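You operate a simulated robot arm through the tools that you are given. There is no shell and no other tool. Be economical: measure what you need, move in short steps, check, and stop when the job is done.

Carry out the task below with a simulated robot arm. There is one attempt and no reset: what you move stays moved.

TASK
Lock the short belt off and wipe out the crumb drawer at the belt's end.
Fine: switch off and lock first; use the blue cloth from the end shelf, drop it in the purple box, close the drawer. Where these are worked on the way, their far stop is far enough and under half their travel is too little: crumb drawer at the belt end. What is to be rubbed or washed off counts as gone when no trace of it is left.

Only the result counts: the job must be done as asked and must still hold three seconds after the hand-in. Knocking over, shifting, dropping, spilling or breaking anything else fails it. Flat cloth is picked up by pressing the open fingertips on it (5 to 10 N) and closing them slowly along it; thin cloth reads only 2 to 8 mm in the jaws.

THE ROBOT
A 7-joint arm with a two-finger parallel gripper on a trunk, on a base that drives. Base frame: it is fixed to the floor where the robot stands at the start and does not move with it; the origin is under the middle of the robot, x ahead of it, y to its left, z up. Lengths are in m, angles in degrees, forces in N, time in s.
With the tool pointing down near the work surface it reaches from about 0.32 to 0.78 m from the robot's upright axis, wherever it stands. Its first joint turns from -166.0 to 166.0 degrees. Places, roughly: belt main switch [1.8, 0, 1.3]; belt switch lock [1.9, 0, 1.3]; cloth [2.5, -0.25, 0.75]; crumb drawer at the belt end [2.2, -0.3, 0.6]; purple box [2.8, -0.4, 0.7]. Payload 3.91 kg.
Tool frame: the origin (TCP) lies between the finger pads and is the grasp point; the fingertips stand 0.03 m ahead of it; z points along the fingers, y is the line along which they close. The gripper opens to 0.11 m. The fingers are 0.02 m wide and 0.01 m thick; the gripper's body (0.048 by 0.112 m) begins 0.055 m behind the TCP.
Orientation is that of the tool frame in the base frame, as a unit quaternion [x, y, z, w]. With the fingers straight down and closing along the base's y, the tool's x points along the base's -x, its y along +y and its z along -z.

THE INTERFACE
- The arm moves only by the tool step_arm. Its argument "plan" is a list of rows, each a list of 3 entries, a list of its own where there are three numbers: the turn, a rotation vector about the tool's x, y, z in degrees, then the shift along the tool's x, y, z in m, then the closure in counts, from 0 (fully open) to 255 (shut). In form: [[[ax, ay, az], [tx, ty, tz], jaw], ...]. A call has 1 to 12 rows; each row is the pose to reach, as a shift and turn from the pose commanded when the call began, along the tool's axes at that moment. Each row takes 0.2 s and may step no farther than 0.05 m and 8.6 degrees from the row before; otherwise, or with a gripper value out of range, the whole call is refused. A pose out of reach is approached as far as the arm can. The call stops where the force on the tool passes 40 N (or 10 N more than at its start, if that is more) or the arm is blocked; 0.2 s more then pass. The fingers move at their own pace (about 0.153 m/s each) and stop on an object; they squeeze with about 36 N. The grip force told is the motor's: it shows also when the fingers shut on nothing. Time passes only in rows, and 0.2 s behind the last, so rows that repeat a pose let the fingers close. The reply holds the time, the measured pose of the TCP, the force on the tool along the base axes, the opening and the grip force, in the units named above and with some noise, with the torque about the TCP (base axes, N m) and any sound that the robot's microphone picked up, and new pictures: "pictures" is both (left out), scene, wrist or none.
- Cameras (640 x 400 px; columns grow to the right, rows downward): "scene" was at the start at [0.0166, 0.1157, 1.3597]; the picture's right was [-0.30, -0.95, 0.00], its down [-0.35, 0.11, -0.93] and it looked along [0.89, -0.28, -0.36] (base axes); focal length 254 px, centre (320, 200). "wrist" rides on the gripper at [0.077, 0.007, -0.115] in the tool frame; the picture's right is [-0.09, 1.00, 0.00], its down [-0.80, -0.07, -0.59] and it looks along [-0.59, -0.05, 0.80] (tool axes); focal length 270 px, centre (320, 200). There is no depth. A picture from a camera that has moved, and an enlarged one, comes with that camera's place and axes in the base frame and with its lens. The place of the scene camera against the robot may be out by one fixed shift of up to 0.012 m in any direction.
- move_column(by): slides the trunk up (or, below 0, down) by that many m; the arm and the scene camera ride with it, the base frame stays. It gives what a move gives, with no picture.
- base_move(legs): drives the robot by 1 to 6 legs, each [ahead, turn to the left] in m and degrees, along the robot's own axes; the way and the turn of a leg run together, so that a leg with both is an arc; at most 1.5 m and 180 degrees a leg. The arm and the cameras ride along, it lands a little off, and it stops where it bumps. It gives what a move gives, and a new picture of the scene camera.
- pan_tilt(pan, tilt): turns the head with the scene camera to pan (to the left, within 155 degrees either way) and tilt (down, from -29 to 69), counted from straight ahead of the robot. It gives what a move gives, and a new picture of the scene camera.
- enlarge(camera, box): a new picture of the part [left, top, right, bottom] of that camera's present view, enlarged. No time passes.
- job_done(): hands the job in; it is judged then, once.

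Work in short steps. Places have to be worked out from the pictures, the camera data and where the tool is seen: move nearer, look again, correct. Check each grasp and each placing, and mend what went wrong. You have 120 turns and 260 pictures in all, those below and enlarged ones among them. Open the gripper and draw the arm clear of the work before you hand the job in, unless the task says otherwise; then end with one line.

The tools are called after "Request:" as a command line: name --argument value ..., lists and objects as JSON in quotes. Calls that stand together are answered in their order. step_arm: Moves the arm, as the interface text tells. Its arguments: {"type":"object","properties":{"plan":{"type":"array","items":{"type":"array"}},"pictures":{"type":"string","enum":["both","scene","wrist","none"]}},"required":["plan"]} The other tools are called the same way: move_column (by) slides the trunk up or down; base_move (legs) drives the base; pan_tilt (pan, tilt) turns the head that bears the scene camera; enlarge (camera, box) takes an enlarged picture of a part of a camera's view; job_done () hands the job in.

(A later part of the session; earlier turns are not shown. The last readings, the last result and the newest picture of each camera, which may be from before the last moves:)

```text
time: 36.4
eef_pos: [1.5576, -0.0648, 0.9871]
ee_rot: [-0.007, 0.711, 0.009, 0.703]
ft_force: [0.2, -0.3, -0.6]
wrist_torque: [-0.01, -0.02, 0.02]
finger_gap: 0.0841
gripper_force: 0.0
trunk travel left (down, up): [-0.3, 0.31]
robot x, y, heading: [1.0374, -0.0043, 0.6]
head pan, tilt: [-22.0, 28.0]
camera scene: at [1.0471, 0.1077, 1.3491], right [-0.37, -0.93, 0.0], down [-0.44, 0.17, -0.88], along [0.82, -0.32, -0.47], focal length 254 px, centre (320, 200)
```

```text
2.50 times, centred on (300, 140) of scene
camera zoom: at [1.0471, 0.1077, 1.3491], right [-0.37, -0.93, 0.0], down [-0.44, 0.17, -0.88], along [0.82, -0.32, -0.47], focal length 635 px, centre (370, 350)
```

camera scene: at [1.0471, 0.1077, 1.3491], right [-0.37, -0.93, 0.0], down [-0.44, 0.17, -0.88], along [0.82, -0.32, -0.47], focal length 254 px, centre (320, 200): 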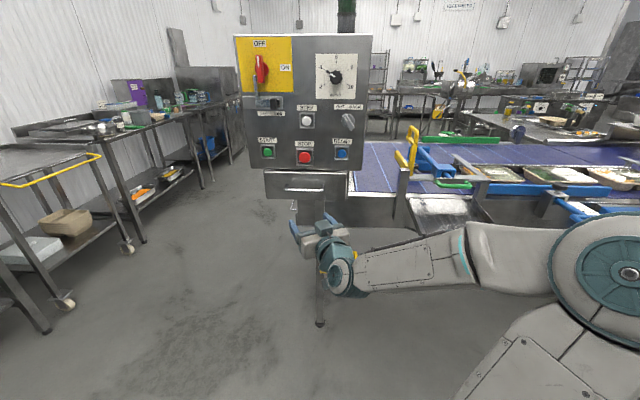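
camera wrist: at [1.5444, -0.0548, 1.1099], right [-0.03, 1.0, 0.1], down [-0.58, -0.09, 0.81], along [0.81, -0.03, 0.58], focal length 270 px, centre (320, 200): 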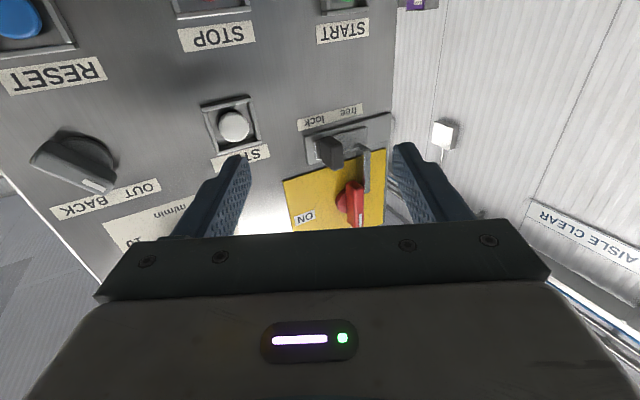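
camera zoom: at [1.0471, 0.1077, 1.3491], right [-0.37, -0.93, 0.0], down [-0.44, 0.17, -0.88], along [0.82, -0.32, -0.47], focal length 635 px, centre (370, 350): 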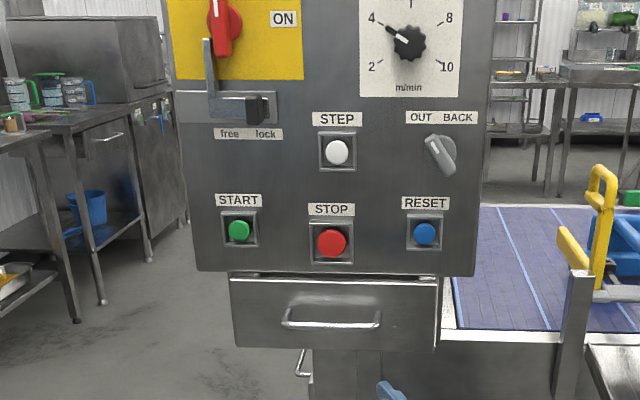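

The crumb drawer appears under the belt's left end with its handle facing +y (aisle side), about (2.3,-0.22,0.6). I tuck the arm tool-down, then drive round to the aisle side.

Request:
step_arm --plan '[[[0, 8.2, 0], [-0.005, 0, -0.01], 60], [[0, 16.4, 0], [-0.01, 0, -0.02], 60], [[0, 24.6, 0], [-0.015, 0, -0.03], 60], [[0, 32.8, 0], [-0.02, 0.01, -0.04], 60], [[0, 41, 0], [-0.025, 0.02, -0.05], 60], [[0, 49.2, 0], [-0.03, 0.03, -0.06], 60], [[0, 57.4, 0], [-0.035, 0.04, -0.07], 60], [[0, 65.6, 0], [-0.04, 0.05, -0.08], 60], [[0, 73.8, 0], [-0.045, 0.06, -0.09], 60], [[0, 82, 0], [-0.05, 0.06, -0.1], 60], [[0, 90, 0], [-0.05, 0.06, -0.11], 60]]' --pictures "none"

Request:
base_move --legs '[[0, 50], [0.85, 0], [0, -50]]'

```text
time: 38.8
eef_pos: [1.447, -0.0064, 1.0376]
ee_rot: [-0.01, 1.0, 0.001, -0.009]
ft_force: [0.9, 0.1, 0.2]
wrist_torque: [0.0, 0.0, 0.01]
finger_gap: 0.0844
gripper_force: 0.0
out of reach, approached as far as the arm can: row 4
trunk travel left (down, up): [-0.3, 0.31]
robot x, y, heading: [1.0376, -0.0031, 0.8]
head pan, tilt: [-22.0, 28.0]
```

```text
time: 47.8
eef_pos: [1.9839, 0.6445, 1.0369]
ee_rot: [-0.011, 1.0, 0.001, -0.006]
ft_force: [-0.5, -0.5, -0.9]
wrist_torque: [0.01, -0.01, -0.02]
finger_gap: 0.0842
gripper_force: 0.0
trunk travel left (down, up): [-0.3, 0.31]
robot x, y, heading: [1.5738, 0.6494, 0.5]
head pan, tilt: [-22.0, 28.0]
camera scene: at [1.583, 0.7585, 1.3491], right [-0.36, -0.93, 0.0], down [-0.44, 0.17, -0.88], along [0.82, -0.32, -0.47], focal length 254 px, centre (320, 200)
```

scene: 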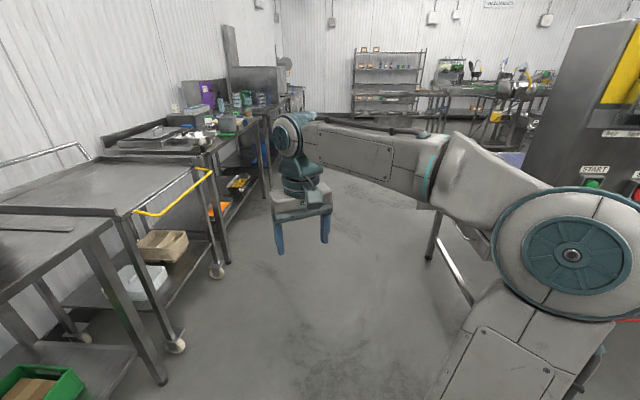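

Aisle is reached. Pan toward the belt end.

Request:
pan_tilt --pan -45 --tilt 20

```text
time: 48.7
eef_pos: [1.9838, 0.6437, 1.0375]
ee_rot: [-0.011, 1.0, 0.002, -0.005]
ft_force: [-0.9, -0.3, 0.0]
wrist_torque: [-0.01, -0.02, -0.02]
finger_gap: 0.0845
gripper_force: 0.1
trunk travel left (down, up): [-0.3, 0.31]
robot x, y, heading: [1.572, 0.6473, 0.9]
head pan, tilt: [-45.0, 20.0]
camera scene: at [1.5647, 0.7268, 1.3619], right [-0.7, -0.72, 0.0], down [-0.25, 0.24, -0.94], along [0.67, -0.66, -0.34], focal length 254 px, centre (320, 200)
```

scene: 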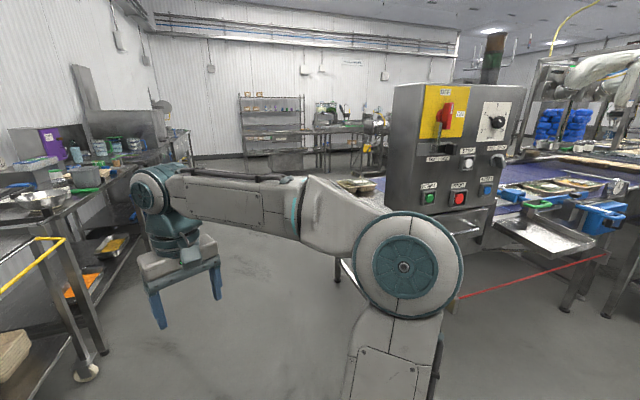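

Drive 0.6 further ahead and look right with the head.

Request:
base_move --legs '[[0.6, 0]]'

Request:
pan_tilt --pan -85 --tilt 30

```text
time: 52.1
eef_pos: [2.5881, 0.6509, 1.0369]
ee_rot: [-0.011, 1.0, 0.002, -0.005]
ft_force: [0.7, -0.4, 0.4]
wrist_torque: [0.01, -0.01, 0.03]
finger_gap: 0.0841
gripper_force: 0.1
trunk travel left (down, up): [-0.3, 0.31]
robot x, y, heading: [2.1736, 0.6563, 0.4]
head pan, tilt: [-45.0, 20.0]
camera scene: at [2.1679, 0.7337, 1.3619], right [-0.7, -0.71, 0.0], down [-0.24, 0.24, -0.94], along [0.67, -0.66, -0.34], focal length 254 px, centre (320, 200)
```

scene: 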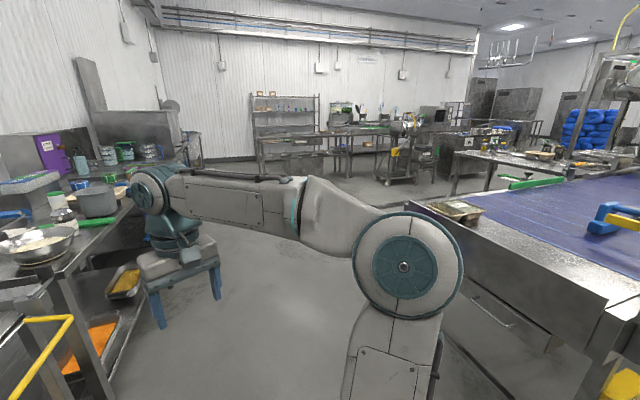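

```text
time: 53.2
eef_pos: [2.5878, 0.6505, 1.0372]
ee_rot: [-0.011, 1.0, 0.001, -0.006]
ft_force: [1.1, 0.5, -0.1]
wrist_torque: [-0.02, 0.0, -0.01]
finger_gap: 0.0842
gripper_force: 0.0
trunk travel left (down, up): [-0.3, 0.31]
robot x, y, heading: [2.1752, 0.6554, 0.4]
head pan, tilt: [-85.0, 30.0]
camera scene: at [2.1103, 0.7088, 1.3459], right [-1.0, -0.1, 0.0], down [-0.05, 0.5, -0.87], along [0.09, -0.86, -0.5], focal length 254 px, centre (320, 200)
```

scene: 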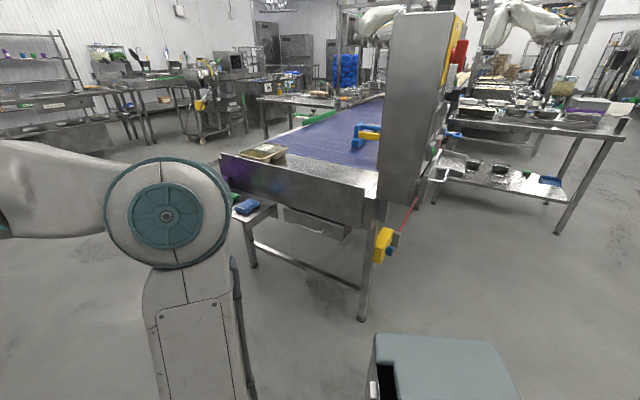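

Request:
enlarge --camera "scene" --box '[220, 140, 420, 265]'

```text
3.20 times, centred on (320, 202) of scene
camera zoom: at [2.1103, 0.7088, 1.3459], right [-1.0, -0.1, 0.0], down [-0.05, 0.5, -0.87], along [0.09, -0.86, -0.5], focal length 813 px, centre (320, 192)
```

zoom: 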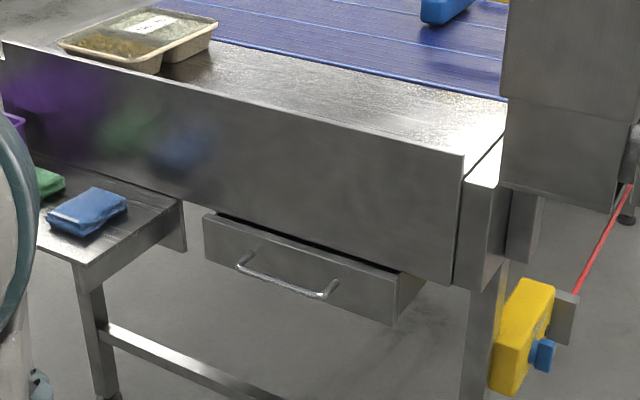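

The drawer with a bar handle is under the belt end (~(2.27,-0.30,0.6)), the blue cloth at ~(2.54,-0.23,0.75). The belt end seems turned ~−26° in the base frame. I drive to about (2.6,0.40) and face heading ≈−115°.

Request:
base_move --legs '[[0, -30], [0.48, 0], [0, -86]]'

Request:
pan_tilt --pan 0 --tilt 45

```text
time: 61.2
eef_pos: [2.4071, 0.0518, 1.037]
ee_rot: [0.841, 0.541, 0.006, -0.002]
ft_force: [0.1, 0.6, 0.0]
wrist_torque: [-0.01, 0.02, 0.0]
finger_gap: 0.0842
gripper_force: 0.1
trunk travel left (down, up): [-0.3, 0.31]
robot x, y, heading: [2.5927, 0.4243, -114.7]
head pan, tilt: [-85.0, 30.0]
camera scene: at [2.6792, 0.4512, 1.3459], right [0.34, 0.94, 0.0], down [0.47, -0.17, -0.87], along [-0.81, 0.3, -0.5], focal length 254 px, centre (320, 200)
```

scene: 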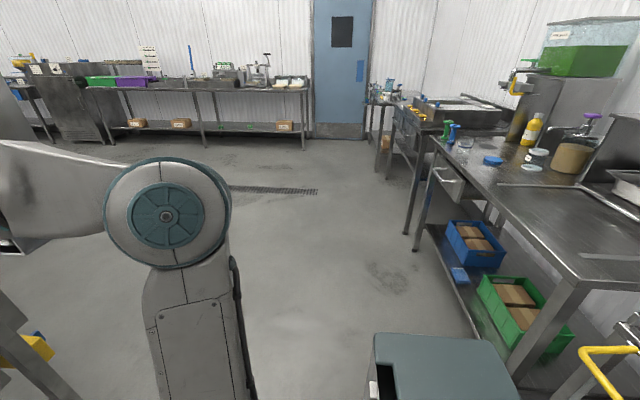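

```text
time: 62.8
eef_pos: [2.4082, 0.0518, 1.0369]
ee_rot: [0.841, 0.541, 0.006, -0.002]
ft_force: [0.1, -0.2, 0.5]
wrist_torque: [-0.01, -0.04, -0.02]
finger_gap: 0.0841
gripper_force: 0.0
trunk travel left (down, up): [-0.3, 0.31]
robot x, y, heading: [2.5888, 0.4228, -115.1]
head pan, tilt: [0.0, 45.0]
camera scene: at [2.7298, 0.3465, 1.3233], right [-0.91, 0.42, 0.0], down [0.3, 0.64, -0.71], along [-0.3, -0.64, -0.71], focal length 254 px, centre (320, 200)
```

scene: 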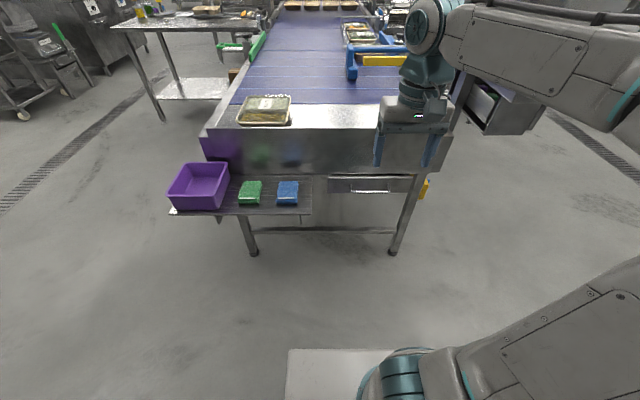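

I now face the belt end squarely; drawer, green/blue cloth and purple box are visible. I lower the arm with the tool pitched 60° forward to see the drawer handle with the wrist camera.

Request:
step_arm --plan '[[[0, -6, 0], [-0.015, -0.004, 0.03], 0], [[0, -13, 0], [-0.03, -0.008, 0.06], 0], [[0, -20, 0], [-0.045, -0.012, 0.09], 0], [[0, -27, 0], [-0.06, -0.016, 0.12], 0], [[0, -34, 0], [-0.075, -0.02, 0.15], 0], [[0, -41, 0], [-0.09, -0.025, 0.18], 0], [[0, -48, 0], [-0.105, -0.03, 0.21], 0], [[0, -54, 0], [-0.12, -0.035, 0.24], 0], [[0, -60, 0], [-0.13, -0.042, 0.26], 0]]'

```text
time: 64.8
eef_pos: [2.3152, -0.0455, 0.7763]
ee_rot: [0.733, 0.466, -0.416, 0.267]
ft_force: [5.1, -3.2, -0.7]
wrist_torque: [0.17, 0.26, -0.44]
finger_gap: 0.1099
gripper_force: 0.1
out of reach, approached as far as the arm can: row 7
trunk travel left (down, up): [-0.3, 0.31]
robot x, y, heading: [2.5931, 0.4187, -115.0]
head pan, tilt: [0.0, 45.0]
camera scene: at [2.7296, 0.3457, 1.3233], right [-0.91, 0.42, 0.0], down [0.3, 0.64, -0.71], along [-0.3, -0.64, -0.71], focal length 254 px, centre (320, 200)
camera wrist: at [2.3786, 0.0776, 0.7691], right [0.88, -0.46, 0.08], down [-0.02, 0.12, 0.99], along [-0.47, -0.88, 0.1], focal length 270 px, centre (320, 200)
```

scene: 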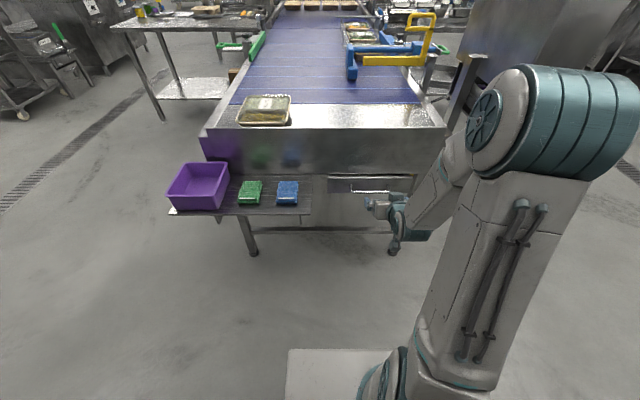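
wrist: 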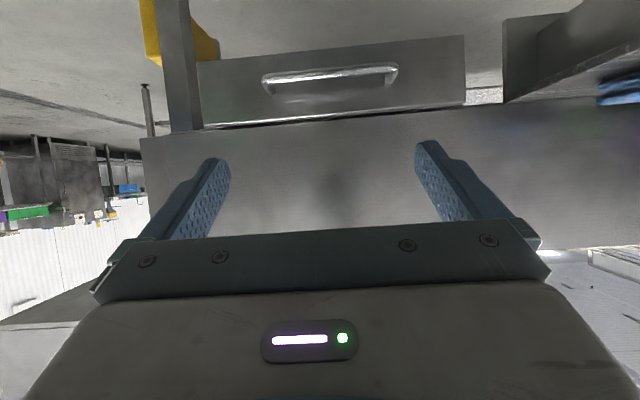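

Triangulated handle centre: (2.25,-0.215,0.66). Roll +90° so jaws close vertically, narrow them to 0.05, and approach to ~9 cm before the bar.

Request:
step_arm --plan '[[[0, 0, 8.2], [0, 0, 0], 139], [[0, 0, 16.4], [0, 0.003, 0.01], 139], [[0, 0, 24.6], [0.002, 0.006, 0.02], 139], [[0, 0, 32.8], [0.004, 0.009, 0.03], 139], [[0, 0, 41], [0.006, 0.013, 0.04], 139], [[0, 0, 49.2], [0.0095, 0.013, 0.05], 139], [[0, 0, 57.4], [0.0095, 0.013, 0.06], 139], [[0, 0, 65.6], [0.0095, 0.013, 0.07], 139], [[0, 0, 73.8], [0.0095, 0.013, 0.08], 139], [[0, 0, 82], [0.0095, 0.013, 0.1], 139], [[0, 0, 90], [0.0095, 0.013, 0.12], 139]]'

```text
time: 67.2
eef_pos: [2.2878, -0.1412, 0.7059]
ee_rot: [0.849, -0.187, -0.103, 0.484]
ft_force: [0.1, -0.1, -0.5]
wrist_torque: [-0.01, 0.01, 0.01]
finger_gap: 0.0499
gripper_force: 0.0
trunk travel left (down, up): [-0.3, 0.31]
robot x, y, heading: [2.5873, 0.4208, -115.0]
head pan, tilt: [0.0, 45.0]
camera scene: at [2.7299, 0.3465, 1.3233], right [-0.91, 0.42, 0.0], down [0.3, 0.64, -0.71], along [-0.3, -0.64, -0.71], focal length 254 px, centre (320, 200)
camera wrist: at [2.398, -0.087, 0.7715], right [-0.3, -0.42, 0.86], down [-0.5, 0.83, 0.24], along [-0.81, -0.36, -0.46], focal length 270 px, centre (320, 200)
```

scene: 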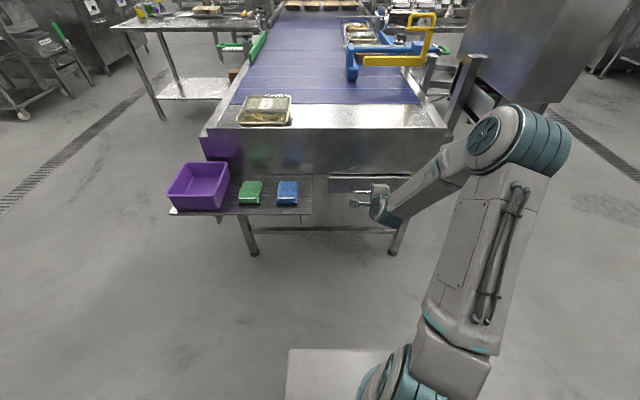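
wrist: 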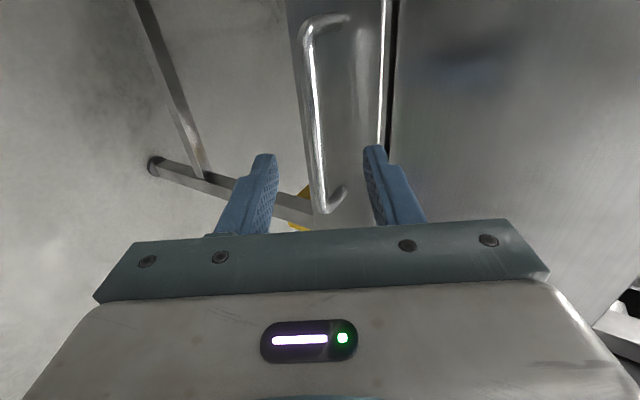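

The bar lies midway between the fingers. Advance 0.07 along the tool.

Request:
step_arm --plan '[[[0, 0, 0], [0, 0, 0.025], 139], [[0, 0, 0], [0, 0, 0.05], 139], [[0, 0, 0], [0, 0, 0.065], 139], [[0, 0, 0], [0, 0, 0.07], 139]]' --pictures "wrist"

```text
time: 68.2
eef_pos: [2.2654, -0.1964, 0.6702]
ee_rot: [0.849, -0.185, -0.103, 0.483]
ft_force: [-0.8, -0.9, -0.8]
wrist_torque: [0.02, 0.02, 0.01]
finger_gap: 0.0499
gripper_force: 0.1
trunk travel left (down, up): [-0.3, 0.31]
robot x, y, heading: [2.5901, 0.4193, -115.1]
head pan, tilt: [0.0, 45.0]
camera wrist: at [2.3734, -0.1418, 0.7355], right [-0.29, -0.43, 0.86], down [-0.5, 0.83, 0.24], along [-0.81, -0.36, -0.46], focal length 270 px, centre (320, 200)
```

wrist: 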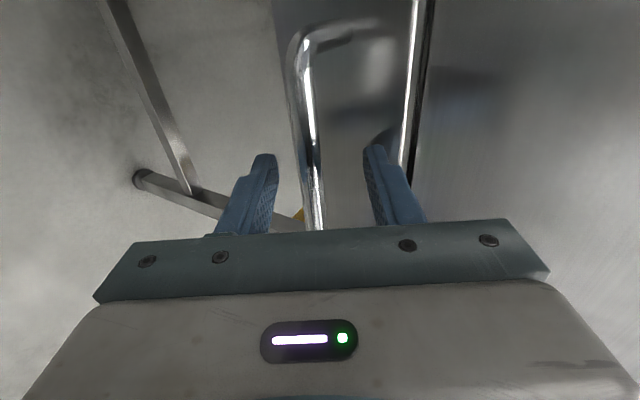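

Bar is between the fingers. Advance 8 mm more and close.

Request:
step_arm --plan '[[[0, 0, 0], [0, 0, 0.008], 139], [[0, 0, 0], [0, 0, 0.008], 255], [[0, 0, 0], [0, 0, 0.008], 255], [[0, 0, 0], [0, 0, 0.008], 255]]' --pictures "wrist"

```text
time: 68.6
eef_pos: [2.2635, -0.2001, 0.6641]
ee_rot: [0.851, -0.186, -0.102, 0.48]
ft_force: [-1.5, -1.1, -12.4]
wrist_torque: [0.04, -0.08, 0.08]
finger_gap: 0.0117
gripper_force: 28.0
trunk travel left (down, up): [-0.3, 0.31]
robot x, y, heading: [2.589, 0.4186, -115.3]
head pan, tilt: [0.0, 45.0]
stopped in row 2: the force on the tool passed its limit (the readings are from after the stop); the commanded pose is now the measured one
camera wrist: at [2.372, -0.1447, 0.7301], right [-0.3, -0.43, 0.85], down [-0.5, 0.83, 0.24], along [-0.81, -0.36, -0.46], focal length 270 px, centre (320, 200)
```

wrist: 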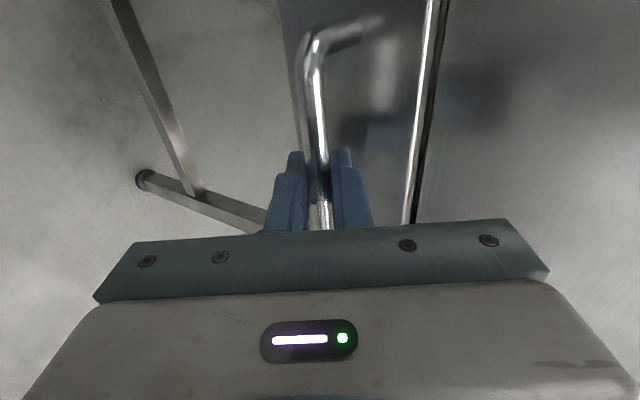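

Handle gripped. Pull it straight out (along +normal) 0.12 m in small rows.

Request:
step_arm --plan '[[[0, 0, 0], [0, -0.005, -0.0087], 255], [[0, 0, 0], [0, -0.01, -0.0173], 255], [[0, 0, 0], [0, -0.016, -0.0277], 255], [[0, 0, 0], [0, -0.022, -0.038], 255], [[0, 0, 0], [0, -0.029, -0.05], 255], [[0, 0, 0], [0, -0.036, -0.0624], 255], [[0, 0, 0], [0, -0.043, -0.0745], 255], [[0, 0, 0], [0, -0.05, -0.0866], 255], [[0, 0, 0], [0, -0.057, -0.0987], 255], [[0, 0, 0], [0, -0.064, -0.111], 255]]'

```text
time: 70.1
eef_pos: [2.2976, -0.1281, 0.6643]
ee_rot: [0.853, -0.186, -0.1, 0.477]
ft_force: [1.1, 0.7, -14.8]
wrist_torque: [0.18, 0.15, -0.23]
finger_gap: 0.0117
gripper_force: 45.0
trunk travel left (down, up): [-0.3, 0.31]
robot x, y, heading: [2.5905, 0.4193, -114.7]
head pan, tilt: [0.0, 45.0]
stopped in row 7: the force on the tool passed its limit (the readings are from after the stop); the commanded pose is now the measured one
camera scene: at [2.7296, 0.3457, 1.3238], right [-0.91, 0.42, 0.0], down [0.3, 0.64, -0.71], along [-0.3, -0.64, -0.71], focal length 254 px, centre (320, 200)
camera wrist: at [2.4049, -0.0734, 0.7312], right [-0.3, -0.44, 0.85], down [-0.51, 0.83, 0.25], along [-0.81, -0.35, -0.47], focal length 270 px, centre (320, 200)
```

scene: 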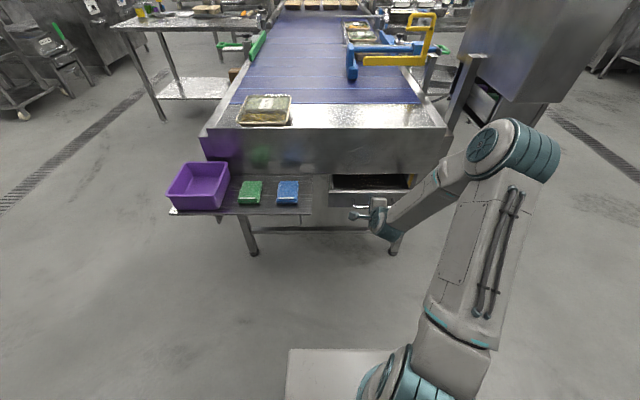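
wrist: 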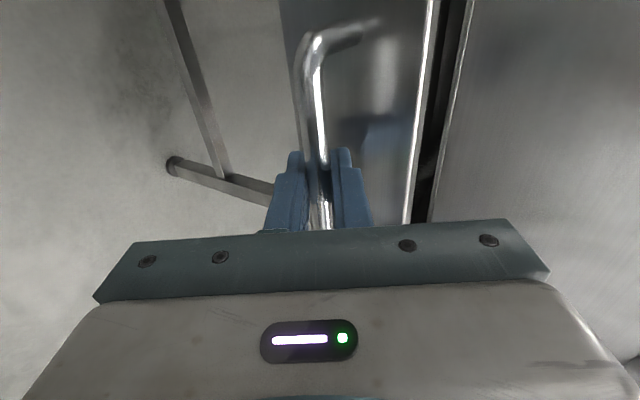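

Drawer opened 8 cm; tool is slightly high (−15 N z). Lower 3 mm and keep pulling slowly.

Request:
step_arm --plan '[[[0, 0, 0], [0, -0.003, 0.002], 255], [[0, 0, 0], [0, -0.008, -0.0067], 255], [[0, 0, 0], [0, -0.013, -0.0153], 255], [[0, 0, 0], [0, -0.018, -0.024], 255], [[0, 0, 0], [0, -0.023, -0.0327], 255], [[0, 0, 0], [0, -0.028, -0.0413], 255], [[0, 0, 0], [0, -0.033, -0.05], 255], [[0, 0, 0], [0, -0.038, -0.0587], 255], [[0, 0, 0], [0, -0.043, -0.0673], 255], [[0, 0, 0], [0, -0.048, -0.076], 255], [[0, 0, 0], [0, -0.053, -0.085], 255], [[0, 0, 0], [0, -0.058, -0.0933], 255]]' --pictures "scene"

```text
time: 72.7
eef_pos: [2.3442, -0.0279, 0.6642]
ee_rot: [0.852, -0.186, -0.101, 0.478]
ft_force: [7.0, -2.7, -8.3]
wrist_torque: [0.2, 0.33, -0.73]
finger_gap: 0.0116
gripper_force: 44.6
trunk travel left (down, up): [-0.3, 0.31]
robot x, y, heading: [2.5909, 0.4201, -115.1]
head pan, tilt: [0.0, 45.0]
camera scene: at [2.7304, 0.3462, 1.3231], right [-0.91, 0.42, 0.0], down [0.3, 0.64, -0.71], along [-0.3, -0.64, -0.71], focal length 254 px, centre (320, 200)
```

scene: 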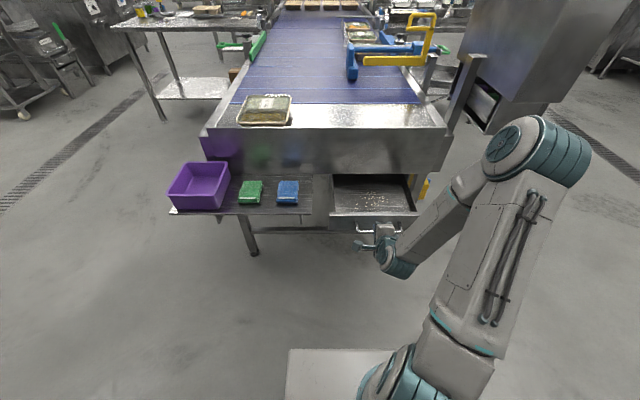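

Opened 0.19 m, crumbs visible inside. Keep pulling toward the stop.

Request:
step_arm --plan '[[[0, 0, 0], [0, -0.005, -0.0087], 255], [[0, 0, 0], [0, -0.01, -0.0173], 255], [[0, 0, 0], [0, -0.015, -0.026], 255], [[0, 0, 0], [0, -0.02, -0.0347], 255], [[0, 0, 0], [0, -0.025, -0.0433], 255], [[0, 0, 0], [0, -0.03, -0.052], 255], [[0, 0, 0], [0, -0.035, -0.0607], 255], [[0, 0, 0], [0, -0.04, -0.069], 255]]' --pictures "scene"

```text
time: 73.8
eef_pos: [2.3451, -0.0192, 0.6642]
ee_rot: [0.848, -0.181, -0.1, 0.487]
ft_force: [2.8, -2.1, 14.0]
wrist_torque: [-0.41, -0.66, 0.63]
finger_gap: 0.0116
gripper_force: 45.2
out of reach, approached as far as the arm can: row 2, 3, 4, 5
trunk travel left (down, up): [-0.3, 0.31]
robot x, y, heading: [2.5931, 0.4204, -114.8]
head pan, tilt: [0.0, 45.0]
stopped in row 5: the force on the tool passed its limit (the readings are from after the stop); the commanded pose is now the measured one
camera scene: at [2.7311, 0.3482, 1.3232], right [-0.91, 0.42, 0.0], down [0.3, 0.64, -0.71], along [-0.3, -0.64, -0.71], focal length 254 px, centre (320, 200)
```

scene: 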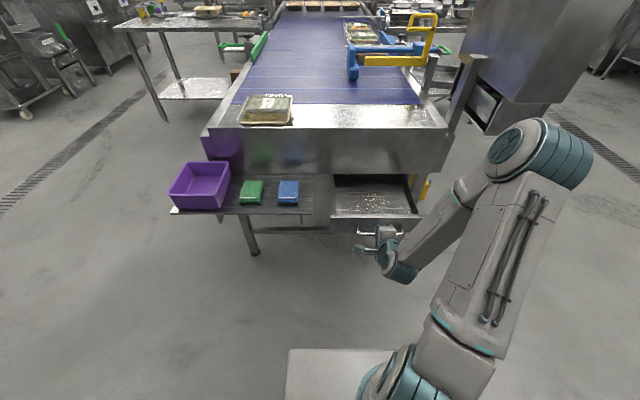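

The arm's own reach limit is hit. Drive the base back 4 cm while holding the handle.

Request:
base_move --legs '[[-0.04, 0]]'

```text
time: 74.7
eef_pos: [2.3626, 0.0173, 0.6638]
ee_rot: [0.849, -0.181, -0.101, 0.487]
ft_force: [5.8, -2.9, 27.1]
wrist_torque: [-0.35, -0.53, 0.61]
finger_gap: 0.0114
gripper_force: 45.2
trunk travel left (down, up): [-0.3, 0.31]
robot x, y, heading: [2.607, 0.4553, -114.9]
head pan, tilt: [0.0, 45.0]
camera scene: at [2.7483, 0.3846, 1.3234], right [-0.91, 0.42, 0.0], down [0.3, 0.64, -0.71], along [-0.3, -0.64, -0.71], focal length 254 px, centre (320, 200)
```

scene: 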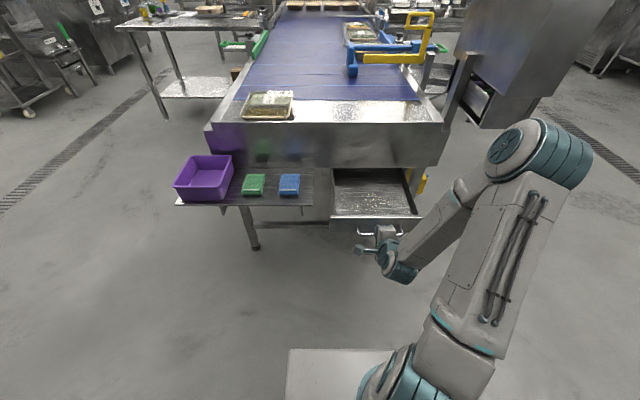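

Drawer followed (now ~0.24 m open). Continue back 6 cm more.

Request:
base_move --legs '[[-0.06, 0]]'

```text
time: 75.7
eef_pos: [2.3871, 0.0708, 0.6642]
ee_rot: [0.849, -0.18, -0.101, 0.487]
ft_force: [1.8, -0.4, 16.5]
wrist_torque: [-0.08, -0.07, -0.33]
finger_gap: 0.0119
gripper_force: 44.1
trunk travel left (down, up): [-0.3, 0.31]
robot x, y, heading: [2.6327, 0.5102, -115.0]
head pan, tilt: [0.0, 45.0]
camera scene: at [2.7729, 0.4387, 1.3234], right [-0.91, 0.42, 0.0], down [0.3, 0.64, -0.71], along [-0.3, -0.64, -0.71], focal length 254 px, centre (320, 200)
```

scene: 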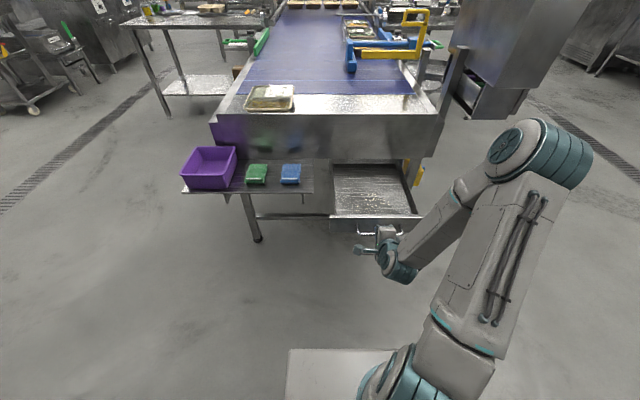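

Still gripping, 0.30 m open. Another 5 cm back to find the stop.

Request:
base_move --legs '[[-0.05, 0]]'

Request:
enlarge --camera "scene" --box '[310, 140, 440, 260]'

```text
time: 76.5
eef_pos: [2.3935, 0.0839, 0.667]
ee_rot: [0.843, -0.18, -0.103, 0.496]
ft_force: [1.3, 0.1, 1.3]
wrist_torque: [-0.08, -0.15, -0.22]
finger_gap: 0.0117
gripper_force: 45.0
trunk travel left (down, up): [-0.3, 0.31]
robot x, y, heading: [2.6386, 0.5266, -114.9]
head pan, tilt: [0.0, 45.0]
stopped in leg 1: the force on the tool passed its limit (the readings are from after the stop); the commanded pose is now the measured one
camera scene: at [2.781, 0.4567, 1.3232], right [-0.91, 0.42, 0.0], down [0.3, 0.64, -0.71], along [-0.3, -0.64, -0.71], focal length 254 px, centre (320, 200)
```

scene: 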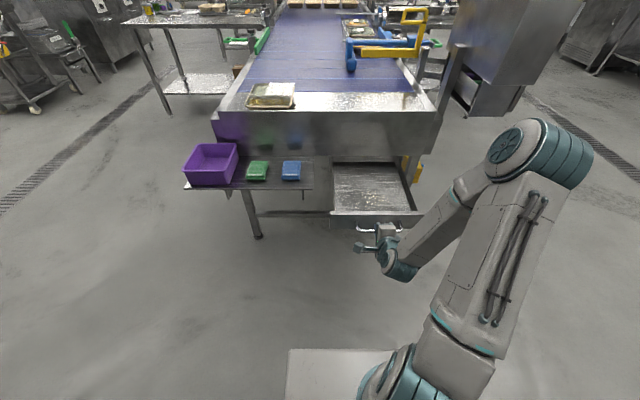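

```text
3.33 times, centred on (375, 200) of scene
camera zoom: at [2.781, 0.4567, 1.3232], right [-0.91, 0.42, 0.0], down [0.3, 0.64, -0.71], along [-0.3, -0.64, -0.71], focal length 847 px, centre (137, 200)
```

zoom: 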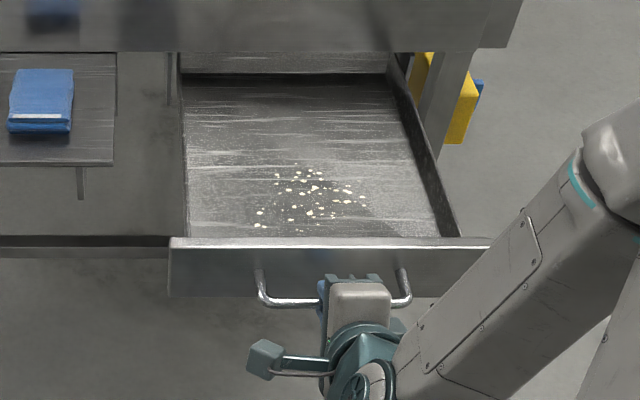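

The drawer is at its stop (~0.32 m); crumbs lie near its front middle. Release the handle and back the base off 6 cm.

Request:
step_arm --plan '[[[0, 0, 0], [0, 0, 0], 130], [[0, 0, 0], [0, 0, 0], 130]]' --pictures "none"

Request:
base_move --legs '[[-0.08, 0]]'

Request:
move_column --by 0.3

```text
time: 77.1
eef_pos: [2.3943, 0.0852, 0.6675]
ee_rot: [0.844, -0.179, -0.104, 0.495]
ft_force: [-0.2, 0.7, 1.5]
wrist_torque: [0.0, -0.03, 0.0]
finger_gap: 0.054
gripper_force: 0.1
trunk travel left (down, up): [-0.3, 0.31]
robot x, y, heading: [2.6446, 0.5309, -115.1]
head pan, tilt: [0.0, 45.0]
```

```text
time: 78.2
eef_pos: [2.4276, 0.1586, 0.667]
ee_rot: [0.844, -0.18, -0.103, 0.495]
ft_force: [-0.1, 0.3, -0.9]
wrist_torque: [0.01, 0.01, 0.03]
finger_gap: 0.0541
gripper_force: 0.1
trunk travel left (down, up): [-0.3, 0.31]
robot x, y, heading: [2.6794, 0.6046, -114.8]
head pan, tilt: [0.0, 45.0]
camera scene: at [2.815, 0.5301, 1.3233], right [-0.91, 0.42, 0.0], down [0.3, 0.64, -0.71], along [-0.3, -0.64, -0.71], focal length 254 px, centre (320, 200)
```

scene: 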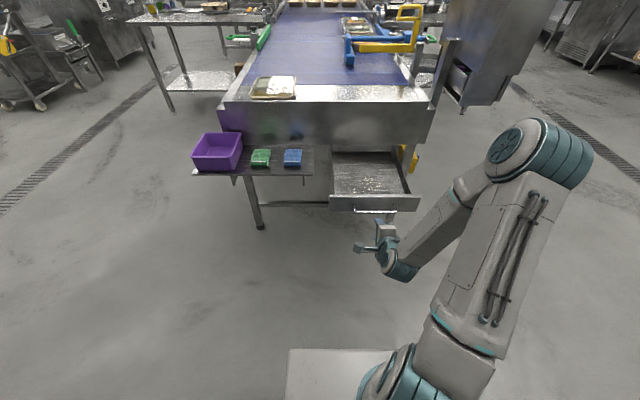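

```text
time: 81.2
eef_pos: [2.4272, 0.1582, 0.9673]
ee_rot: [0.844, -0.18, -0.104, 0.495]
ft_force: [-0.1, -0.9, 0.3]
wrist_torque: [0.02, -0.02, -0.02]
finger_gap: 0.0537
gripper_force: 0.0
trunk travel left (down, up): [-0.6, 0.01]
robot x, y, heading: [2.6778, 0.6018, -114.8]
head pan, tilt: [0.0, 45.0]
```

Drawer remains open. Undo the roll (−90° about tool z).

Request:
step_arm --plan '[[[0, 0, -8.2], [0, 0, 0], 60], [[0, 0, -16.4], [0, 0, 0], 60], [[0, 0, -24.6], [0, 0, 0], 60], [[0, 0, -32.8], [0, 0, 0], 60], [[0, 0, -41], [0, 0, 0], 60], [[0, 0, -49.2], [0, 0, 0], 60], [[0, 0, -57.4], [0, 0, 0], 60], [[0, 0, -65.6], [0, 0, 0], 60], [[0, 0, -73.8], [0, 0, 0], 60], [[0, 0, -82], [0, 0, 0], 60], [[0, 0, -90], [0, 0, 0], 60]]' --pictures "none"

Request:
step_arm --plan '[[[0, 8, 0], [0, 0, 0], 60], [[0, 16, 0], [0, 0, 0], 60], [[0, 24, 0], [0, 0, 0], 60], [[0, 32, 0], [0, 0, 0], 60], [[0, 40, 0], [0, 0, 0], 60], [[0, 48, 0], [0, 0, 0], 60], [[0, 55, 0], [0, 0, 0], 60], [[0, 60, 0], [0, 0, 0], 60]]' --pictures "none"

```text
time: 83.6
eef_pos: [2.4268, 0.1592, 0.9677]
ee_rot: [0.723, 0.47, -0.424, 0.276]
ft_force: [1.1, 0.1, -0.4]
wrist_torque: [-0.01, 0.03, 0.01]
finger_gap: 0.0843
gripper_force: 0.1
trunk travel left (down, up): [-0.6, 0.01]
robot x, y, heading: [2.6794, 0.5994, -114.9]
head pan, tilt: [0.0, 45.0]
```

```text
time: 85.4
eef_pos: [2.4276, 0.1577, 0.9681]
ee_rot: [0.839, 0.544, -0.004, 0.005]
ft_force: [-0.3, -0.6, -0.2]
wrist_torque: [0.01, -0.06, 0.01]
finger_gap: 0.0843
gripper_force: 0.0
trunk travel left (down, up): [-0.6, 0.01]
robot x, y, heading: [2.6744, 0.6042, -114.9]
head pan, tilt: [0.0, 45.0]
```

Tool is down. Drive to about (2.72,0.33), same heading, to have cloth, box and drawer all in reach.

Request:
base_move --legs '[[0, 34], [0.275, 0], [0, -34]]'

Request:
step_arm --plan '[[[0, 0, 0], [0, 0, 0], 60]]' --pictures "wrist"

```text
time: 90.6
eef_pos: [2.4697, -0.116, 0.9673]
ee_rot: [0.839, 0.544, -0.004, 0.005]
ft_force: [-1.1, -0.5, -0.3]
wrist_torque: [0.03, 0.02, -0.01]
finger_gap: 0.0839
gripper_force: 0.1
trunk travel left (down, up): [-0.6, 0.01]
robot x, y, heading: [2.7169, 0.3267, -114.7]
head pan, tilt: [0.0, 45.0]
camera scene: at [2.8583, 0.2557, 1.6233], right [-0.91, 0.42, 0.0], down [0.3, 0.64, -0.71], along [-0.3, -0.64, -0.71], focal length 254 px, centre (320, 200)
```

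scene: 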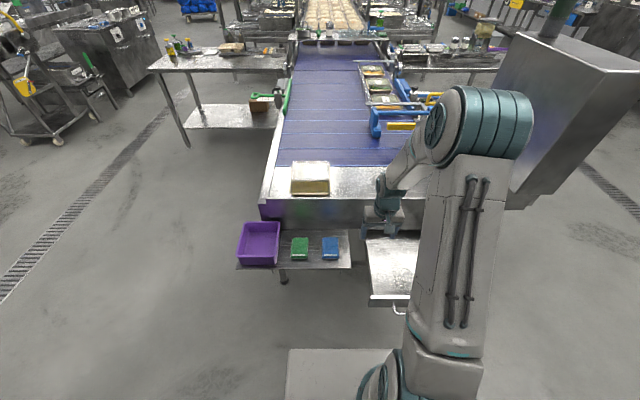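

```text
time: 91.0
eef_pos: [2.4706, -0.1158, 0.9685]
ee_rot: [0.839, 0.544, -0.005, 0.005]
ft_force: [0.0, -0.8, -0.4]
wrist_torque: [0.0, -0.02, 0.04]
finger_gap: 0.0842
gripper_force: 0.0
trunk travel left (down, up): [-0.6, 0.01]
robot x, y, heading: [2.7191, 0.3302, -114.8]
head pan, tilt: [0.0, 45.0]
camera wrist: at [2.5072, -0.0464, 1.0819], right [0.87, -0.49, 0.0], down [-0.39, -0.69, 0.61], along [-0.29, -0.53, -0.8], focal length 270 px, centre (320, 200)
```

wrist: 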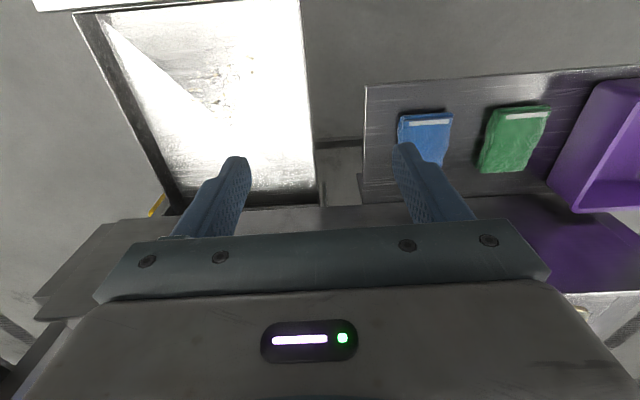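

Blue cloth at ≈(2.562,-0.255,0.74), about 7 cm wide. Move above it at z≈0.87 with jaws ~0.05.

Request:
step_arm --plan '[[[0, 0, 0], [-0.02, 0.03, 0.0], 139], [[0, 0, 0], [-0.04, 0.07, 0.0], 139], [[0, 0, 0], [-0.06, 0.1, 0.02], 139], [[0, 0, 0], [-0.08, 0.13, 0.05], 139], [[0, 0, 0], [-0.09, 0.14, 0.08], 139], [[0, 0, 0], [-0.09, 0.14, 0.1], 139]]'

```text
time: 92.4
eef_pos: [2.561, -0.2565, 0.8697]
ee_rot: [0.839, 0.544, -0.006, 0.004]
ft_force: [0.2, -0.7, -0.9]
wrist_torque: [0.0, -0.04, 0.06]
finger_gap: 0.0501
gripper_force: 0.1
trunk travel left (down, up): [-0.6, 0.01]
robot x, y, heading: [2.7223, 0.3279, -115.0]
head pan, tilt: [0.0, 45.0]
camera scene: at [2.8587, 0.2552, 1.6233], right [-0.91, 0.42, 0.0], down [0.3, 0.64, -0.71], along [-0.3, -0.64, -0.71], focal length 254 px, centre (320, 200)
camera wrist: at [2.5989, -0.1872, 0.9832], right [0.87, -0.49, 0.0], down [-0.39, -0.69, 0.61], along [-0.29, -0.53, -0.8], focal length 270 px, centre (320, 200)
```

scene: 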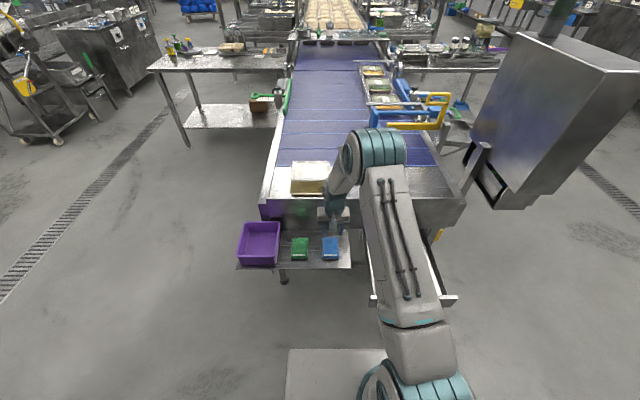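
wrist: 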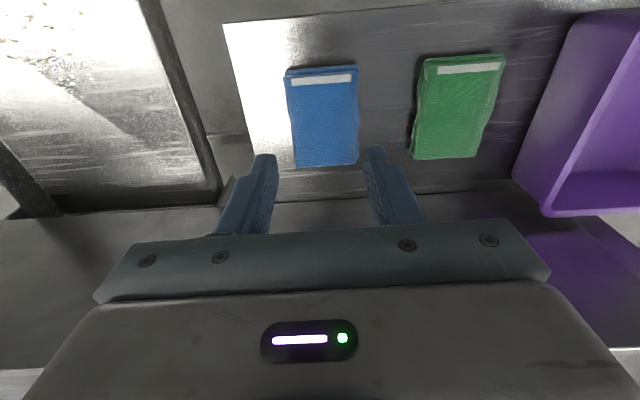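

Cloth centre refined to (2.560,-0.265). Descend to fingertips ≈ 0.77.

Request:
step_arm --plan '[[[0, 0, 0], [-0.008, 0.003, 0.03], 139], [[0, 0, 0], [-0.008, 0.003, 0.06], 139], [[0, 0, 0], [-0.008, 0.003, 0.075], 139], [[0, 0, 0], [-0.008, 0.003, 0.075], 139]]' --pictures "wrist"

```text
time: 93.4
eef_pos: [2.5611, -0.2659, 0.7934]
ee_rot: [0.839, 0.544, -0.005, 0.005]
ft_force: [0.0, 0.4, -0.1]
wrist_torque: [0.01, 0.0, -0.03]
finger_gap: 0.05
gripper_force: 0.1
trunk travel left (down, up): [-0.6, 0.01]
robot x, y, heading: [2.715, 0.3277, -114.9]
head pan, tilt: [0.0, 45.0]
camera wrist: at [2.598, -0.1957, 0.9083], right [0.87, -0.49, 0.0], down [-0.39, -0.69, 0.61], along [-0.29, -0.53, -0.8], focal length 270 px, centre (320, 200)
```

wrist: 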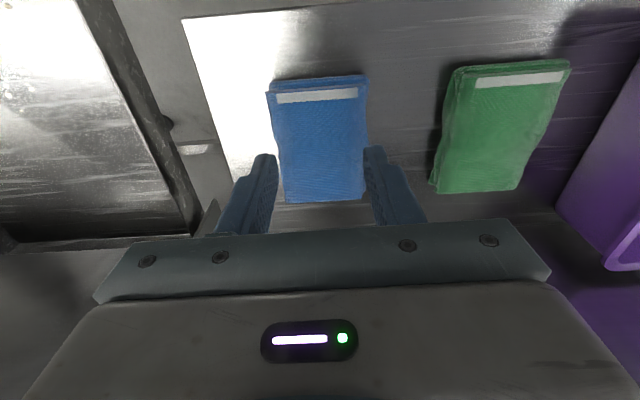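

Narrow jaws to ~0.04 and descend in small rows, watching force.

Request:
step_arm --plan '[[[0, 0, 0], [0, 0, 0.004], 162], [[0, 0, 0], [0, 0, 0.008], 162], [[0, 0, 0], [0, 0, 0.012], 162]]' --pictures "none"

Request:
step_arm --plan '[[[0, 0, 0], [0, 0, 0.003], 162], [[0, 0, 0], [0, 0, 0.006], 162]]' --pictures "wrist"

```text
time: 94.2
eef_pos: [2.5612, -0.2656, 0.783]
ee_rot: [0.839, 0.544, -0.005, 0.004]
ft_force: [-1.1, -0.1, 0.0]
wrist_torque: [0.02, 0.01, -0.01]
finger_gap: 0.0399
gripper_force: 0.0
trunk travel left (down, up): [-0.6, 0.01]
robot x, y, heading: [2.7188, 0.3315, -114.8]
head pan, tilt: [0.0, 45.0]
```

```text
time: 94.8
eef_pos: [2.5606, -0.2655, 0.7768]
ee_rot: [0.84, 0.543, -0.005, 0.006]
ft_force: [0.1, -0.2, 0.0]
wrist_torque: [0.0, 0.02, -0.04]
finger_gap: 0.04
gripper_force: 0.1
trunk travel left (down, up): [-0.6, 0.01]
robot x, y, heading: [2.7209, 0.3319, -114.8]
head pan, tilt: [0.0, 45.0]
camera wrist: at [2.5978, -0.1971, 0.8906], right [0.87, -0.49, 0.0], down [-0.39, -0.69, 0.61], along [-0.29, -0.53, -0.8], focal length 270 px, centre (320, 200)
```

wrist: 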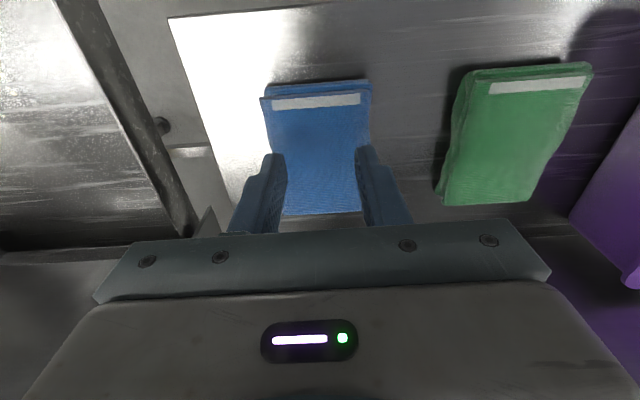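

No contact yet at tip z≈0.747. Go on in 4 mm calls.

Request:
step_arm --plan '[[[0, 0, 0], [0, 0, 0.003], 162], [[0, 0, 0], [0, 0, 0.006], 162]]' --pictures "none"

Request:
step_arm --plan '[[[0, 0, 0], [0, 0, 0.002], 162], [[0, 0, 0], [0, 0, 0.004], 162]]' --pictures "none"

```text
time: 95.4
eef_pos: [2.5604, -0.2664, 0.7701]
ee_rot: [0.839, 0.544, -0.004, 0.006]
ft_force: [0.1, -0.8, -0.1]
wrist_torque: [0.01, 0.04, -0.03]
finger_gap: 0.0406
gripper_force: 0.1
trunk travel left (down, up): [-0.6, 0.01]
robot x, y, heading: [2.722, 0.3323, -114.8]
head pan, tilt: [0.0, 45.0]
```

```text
time: 96.0
eef_pos: [2.561, -0.266, 0.767]
ee_rot: [0.839, 0.544, -0.004, 0.005]
ft_force: [-0.2, -1.0, 0.3]
wrist_torque: [0.0, -0.02, -0.05]
finger_gap: 0.0401
gripper_force: 0.1
trunk travel left (down, up): [-0.6, 0.01]
robot x, y, heading: [2.7179, 0.3268, -115.4]
head pan, tilt: [0.0, 45.0]
```

Request:
step_arm --plan '[[[0, 0, 0], [0, 0, 0.003], 162], [[0, 0, 0], [0, 0, 0.005], 162]]' --pictures "wrist"

```text
time: 96.6
eef_pos: [2.5606, -0.2671, 0.7617]
ee_rot: [0.839, 0.544, -0.004, 0.006]
ft_force: [0.4, 0.4, 0.1]
wrist_torque: [0.01, -0.01, -0.05]
finger_gap: 0.0403
gripper_force: 0.0
trunk travel left (down, up): [-0.6, 0.01]
robot x, y, heading: [2.7195, 0.3288, -114.7]
head pan, tilt: [0.0, 45.0]
camera wrist: at [2.5974, -0.197, 0.8757], right [0.87, -0.49, 0.0], down [-0.39, -0.69, 0.61], along [-0.29, -0.53, -0.8], focal length 270 px, centre (320, 200)
```

wrist: 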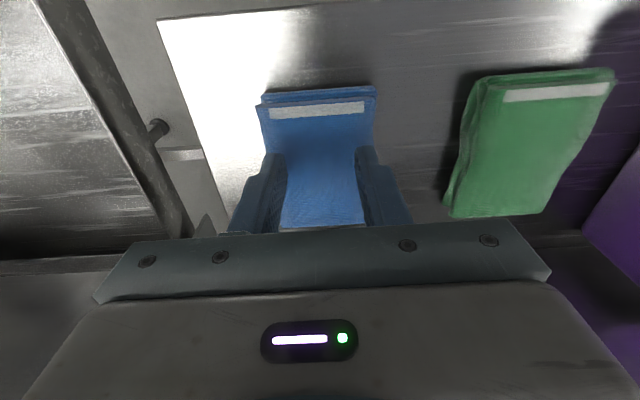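

Shadows close in; contact soon. Another few mm.

Request:
step_arm --plan '[[[0, 0, 0], [0, 0, 0.002], 162], [[0, 0, 0], [0, 0, 0.004], 162]]' --pictures "none"

Request:
step_arm --plan '[[[0, 0, 0], [0, 0, 0.0015], 162], [[0, 0, 0], [0, 0, 0.003], 162]]' --pictures "none"

```text
time: 97.2
eef_pos: [2.5605, -0.2669, 0.7571]
ee_rot: [0.838, 0.545, -0.004, 0.004]
ft_force: [-0.7, -0.1, -0.2]
wrist_torque: [0.0, -0.01, -0.04]
finger_gap: 0.0404
gripper_force: 0.1
trunk travel left (down, up): [-0.6, 0.01]
robot x, y, heading: [2.721, 0.3292, -115.0]
head pan, tilt: [0.0, 45.0]
```

```text
time: 97.8
eef_pos: [2.5609, -0.2672, 0.7553]
ee_rot: [0.839, 0.544, -0.005, 0.005]
ft_force: [0.0, -0.1, 0.1]
wrist_torque: [0.01, 0.0, 0.01]
finger_gap: 0.0403
gripper_force: 0.0
trunk travel left (down, up): [-0.6, 0.01]
robot x, y, heading: [2.7185, 0.3264, -114.9]
head pan, tilt: [0.0, 45.0]
```

Request:
step_arm --plan '[[[0, 0, 0], [0, 0, 0.002], 162], [[0, 0, 0], [0, 0, 0.003], 162]]' --pictures "none"

Request:
step_arm --plan '[[[0, 0, 0], [0, 0, 0.0015], 162], [[0, 0, 0], [0, 0, 0.003], 162]]' --pictures "wrist"

```text
time: 98.4
eef_pos: [2.5603, -0.2669, 0.754]
ee_rot: [0.839, 0.544, -0.007, 0.006]
ft_force: [1.2, 2.2, 12.6]
wrist_torque: [0.17, 0.01, -0.01]
finger_gap: 0.0404
gripper_force: 0.1
trunk travel left (down, up): [-0.6, 0.01]
robot x, y, heading: [2.7205, 0.3294, -114.7]
head pan, tilt: [0.0, 45.0]
```

```text
time: 99.1
eef_pos: [2.56, -0.2679, 0.7529]
ee_rot: [0.838, 0.545, -0.008, 0.007]
ft_force: [3.2, 7.5, 23.2]
wrist_torque: [0.47, 0.04, -0.02]
finger_gap: 0.04
gripper_force: 0.7
trunk travel left (down, up): [-0.6, 0.01]
robot x, y, heading: [2.7219, 0.3324, -114.9]
head pan, tilt: [0.0, 45.0]
stopped in row 2: the force on the tool passed its limit (the readings are from after the stop); the commanded pose is now the measured one
camera wrist: at [2.5973, -0.1976, 0.867], right [0.87, -0.49, 0.01], down [-0.39, -0.69, 0.61], along [-0.29, -0.54, -0.79], focal length 270 px, centre (320, 200)
```

wrist: 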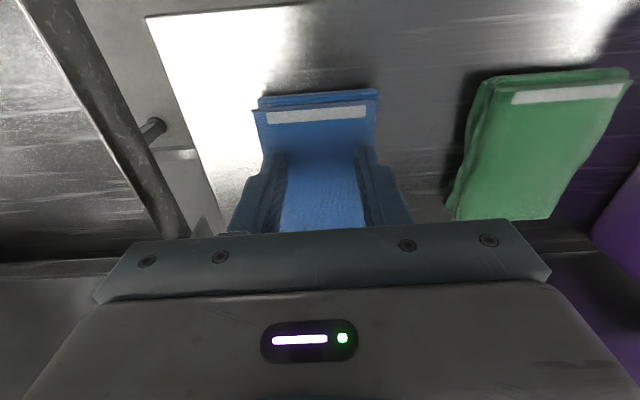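

Contact, too hard at 23 N. Lift 2 mm and read the force.

Request:
step_arm --plan '[[[0, 0, 0], [0, 0, -0.002], 162], [[0, 0, 0], [0, 0, -0.002], 162]]' --pictures "none"

```text
time: 99.7
eef_pos: [2.5585, -0.2676, 0.7528]
ee_rot: [0.839, 0.545, -0.008, 0.007]
ft_force: [1.8, 4.9, 16.9]
wrist_torque: [0.27, -0.01, 0.01]
finger_gap: 0.0402
gripper_force: 0.0
trunk travel left (down, up): [-0.6, 0.01]
robot x, y, heading: [2.7183, 0.3274, -114.9]
head pan, tilt: [0.0, 45.0]
```

Request:
step_arm --plan '[[[0, 0, 0], [0, 0, -0.0025], 162], [[0, 0, 0], [0, 0, -0.0025], 162]]' --pictures "none"

```text
time: 100.3
eef_pos: [2.5592, -0.2689, 0.7533]
ee_rot: [0.839, 0.544, -0.007, 0.006]
ft_force: [0.5, 0.0, 0.2]
wrist_torque: [0.06, 0.01, -0.04]
finger_gap: 0.0402
gripper_force: 0.0
trunk travel left (down, up): [-0.6, 0.01]
robot x, y, heading: [2.7219, 0.3296, -114.7]
head pan, tilt: [0.0, 45.0]
```

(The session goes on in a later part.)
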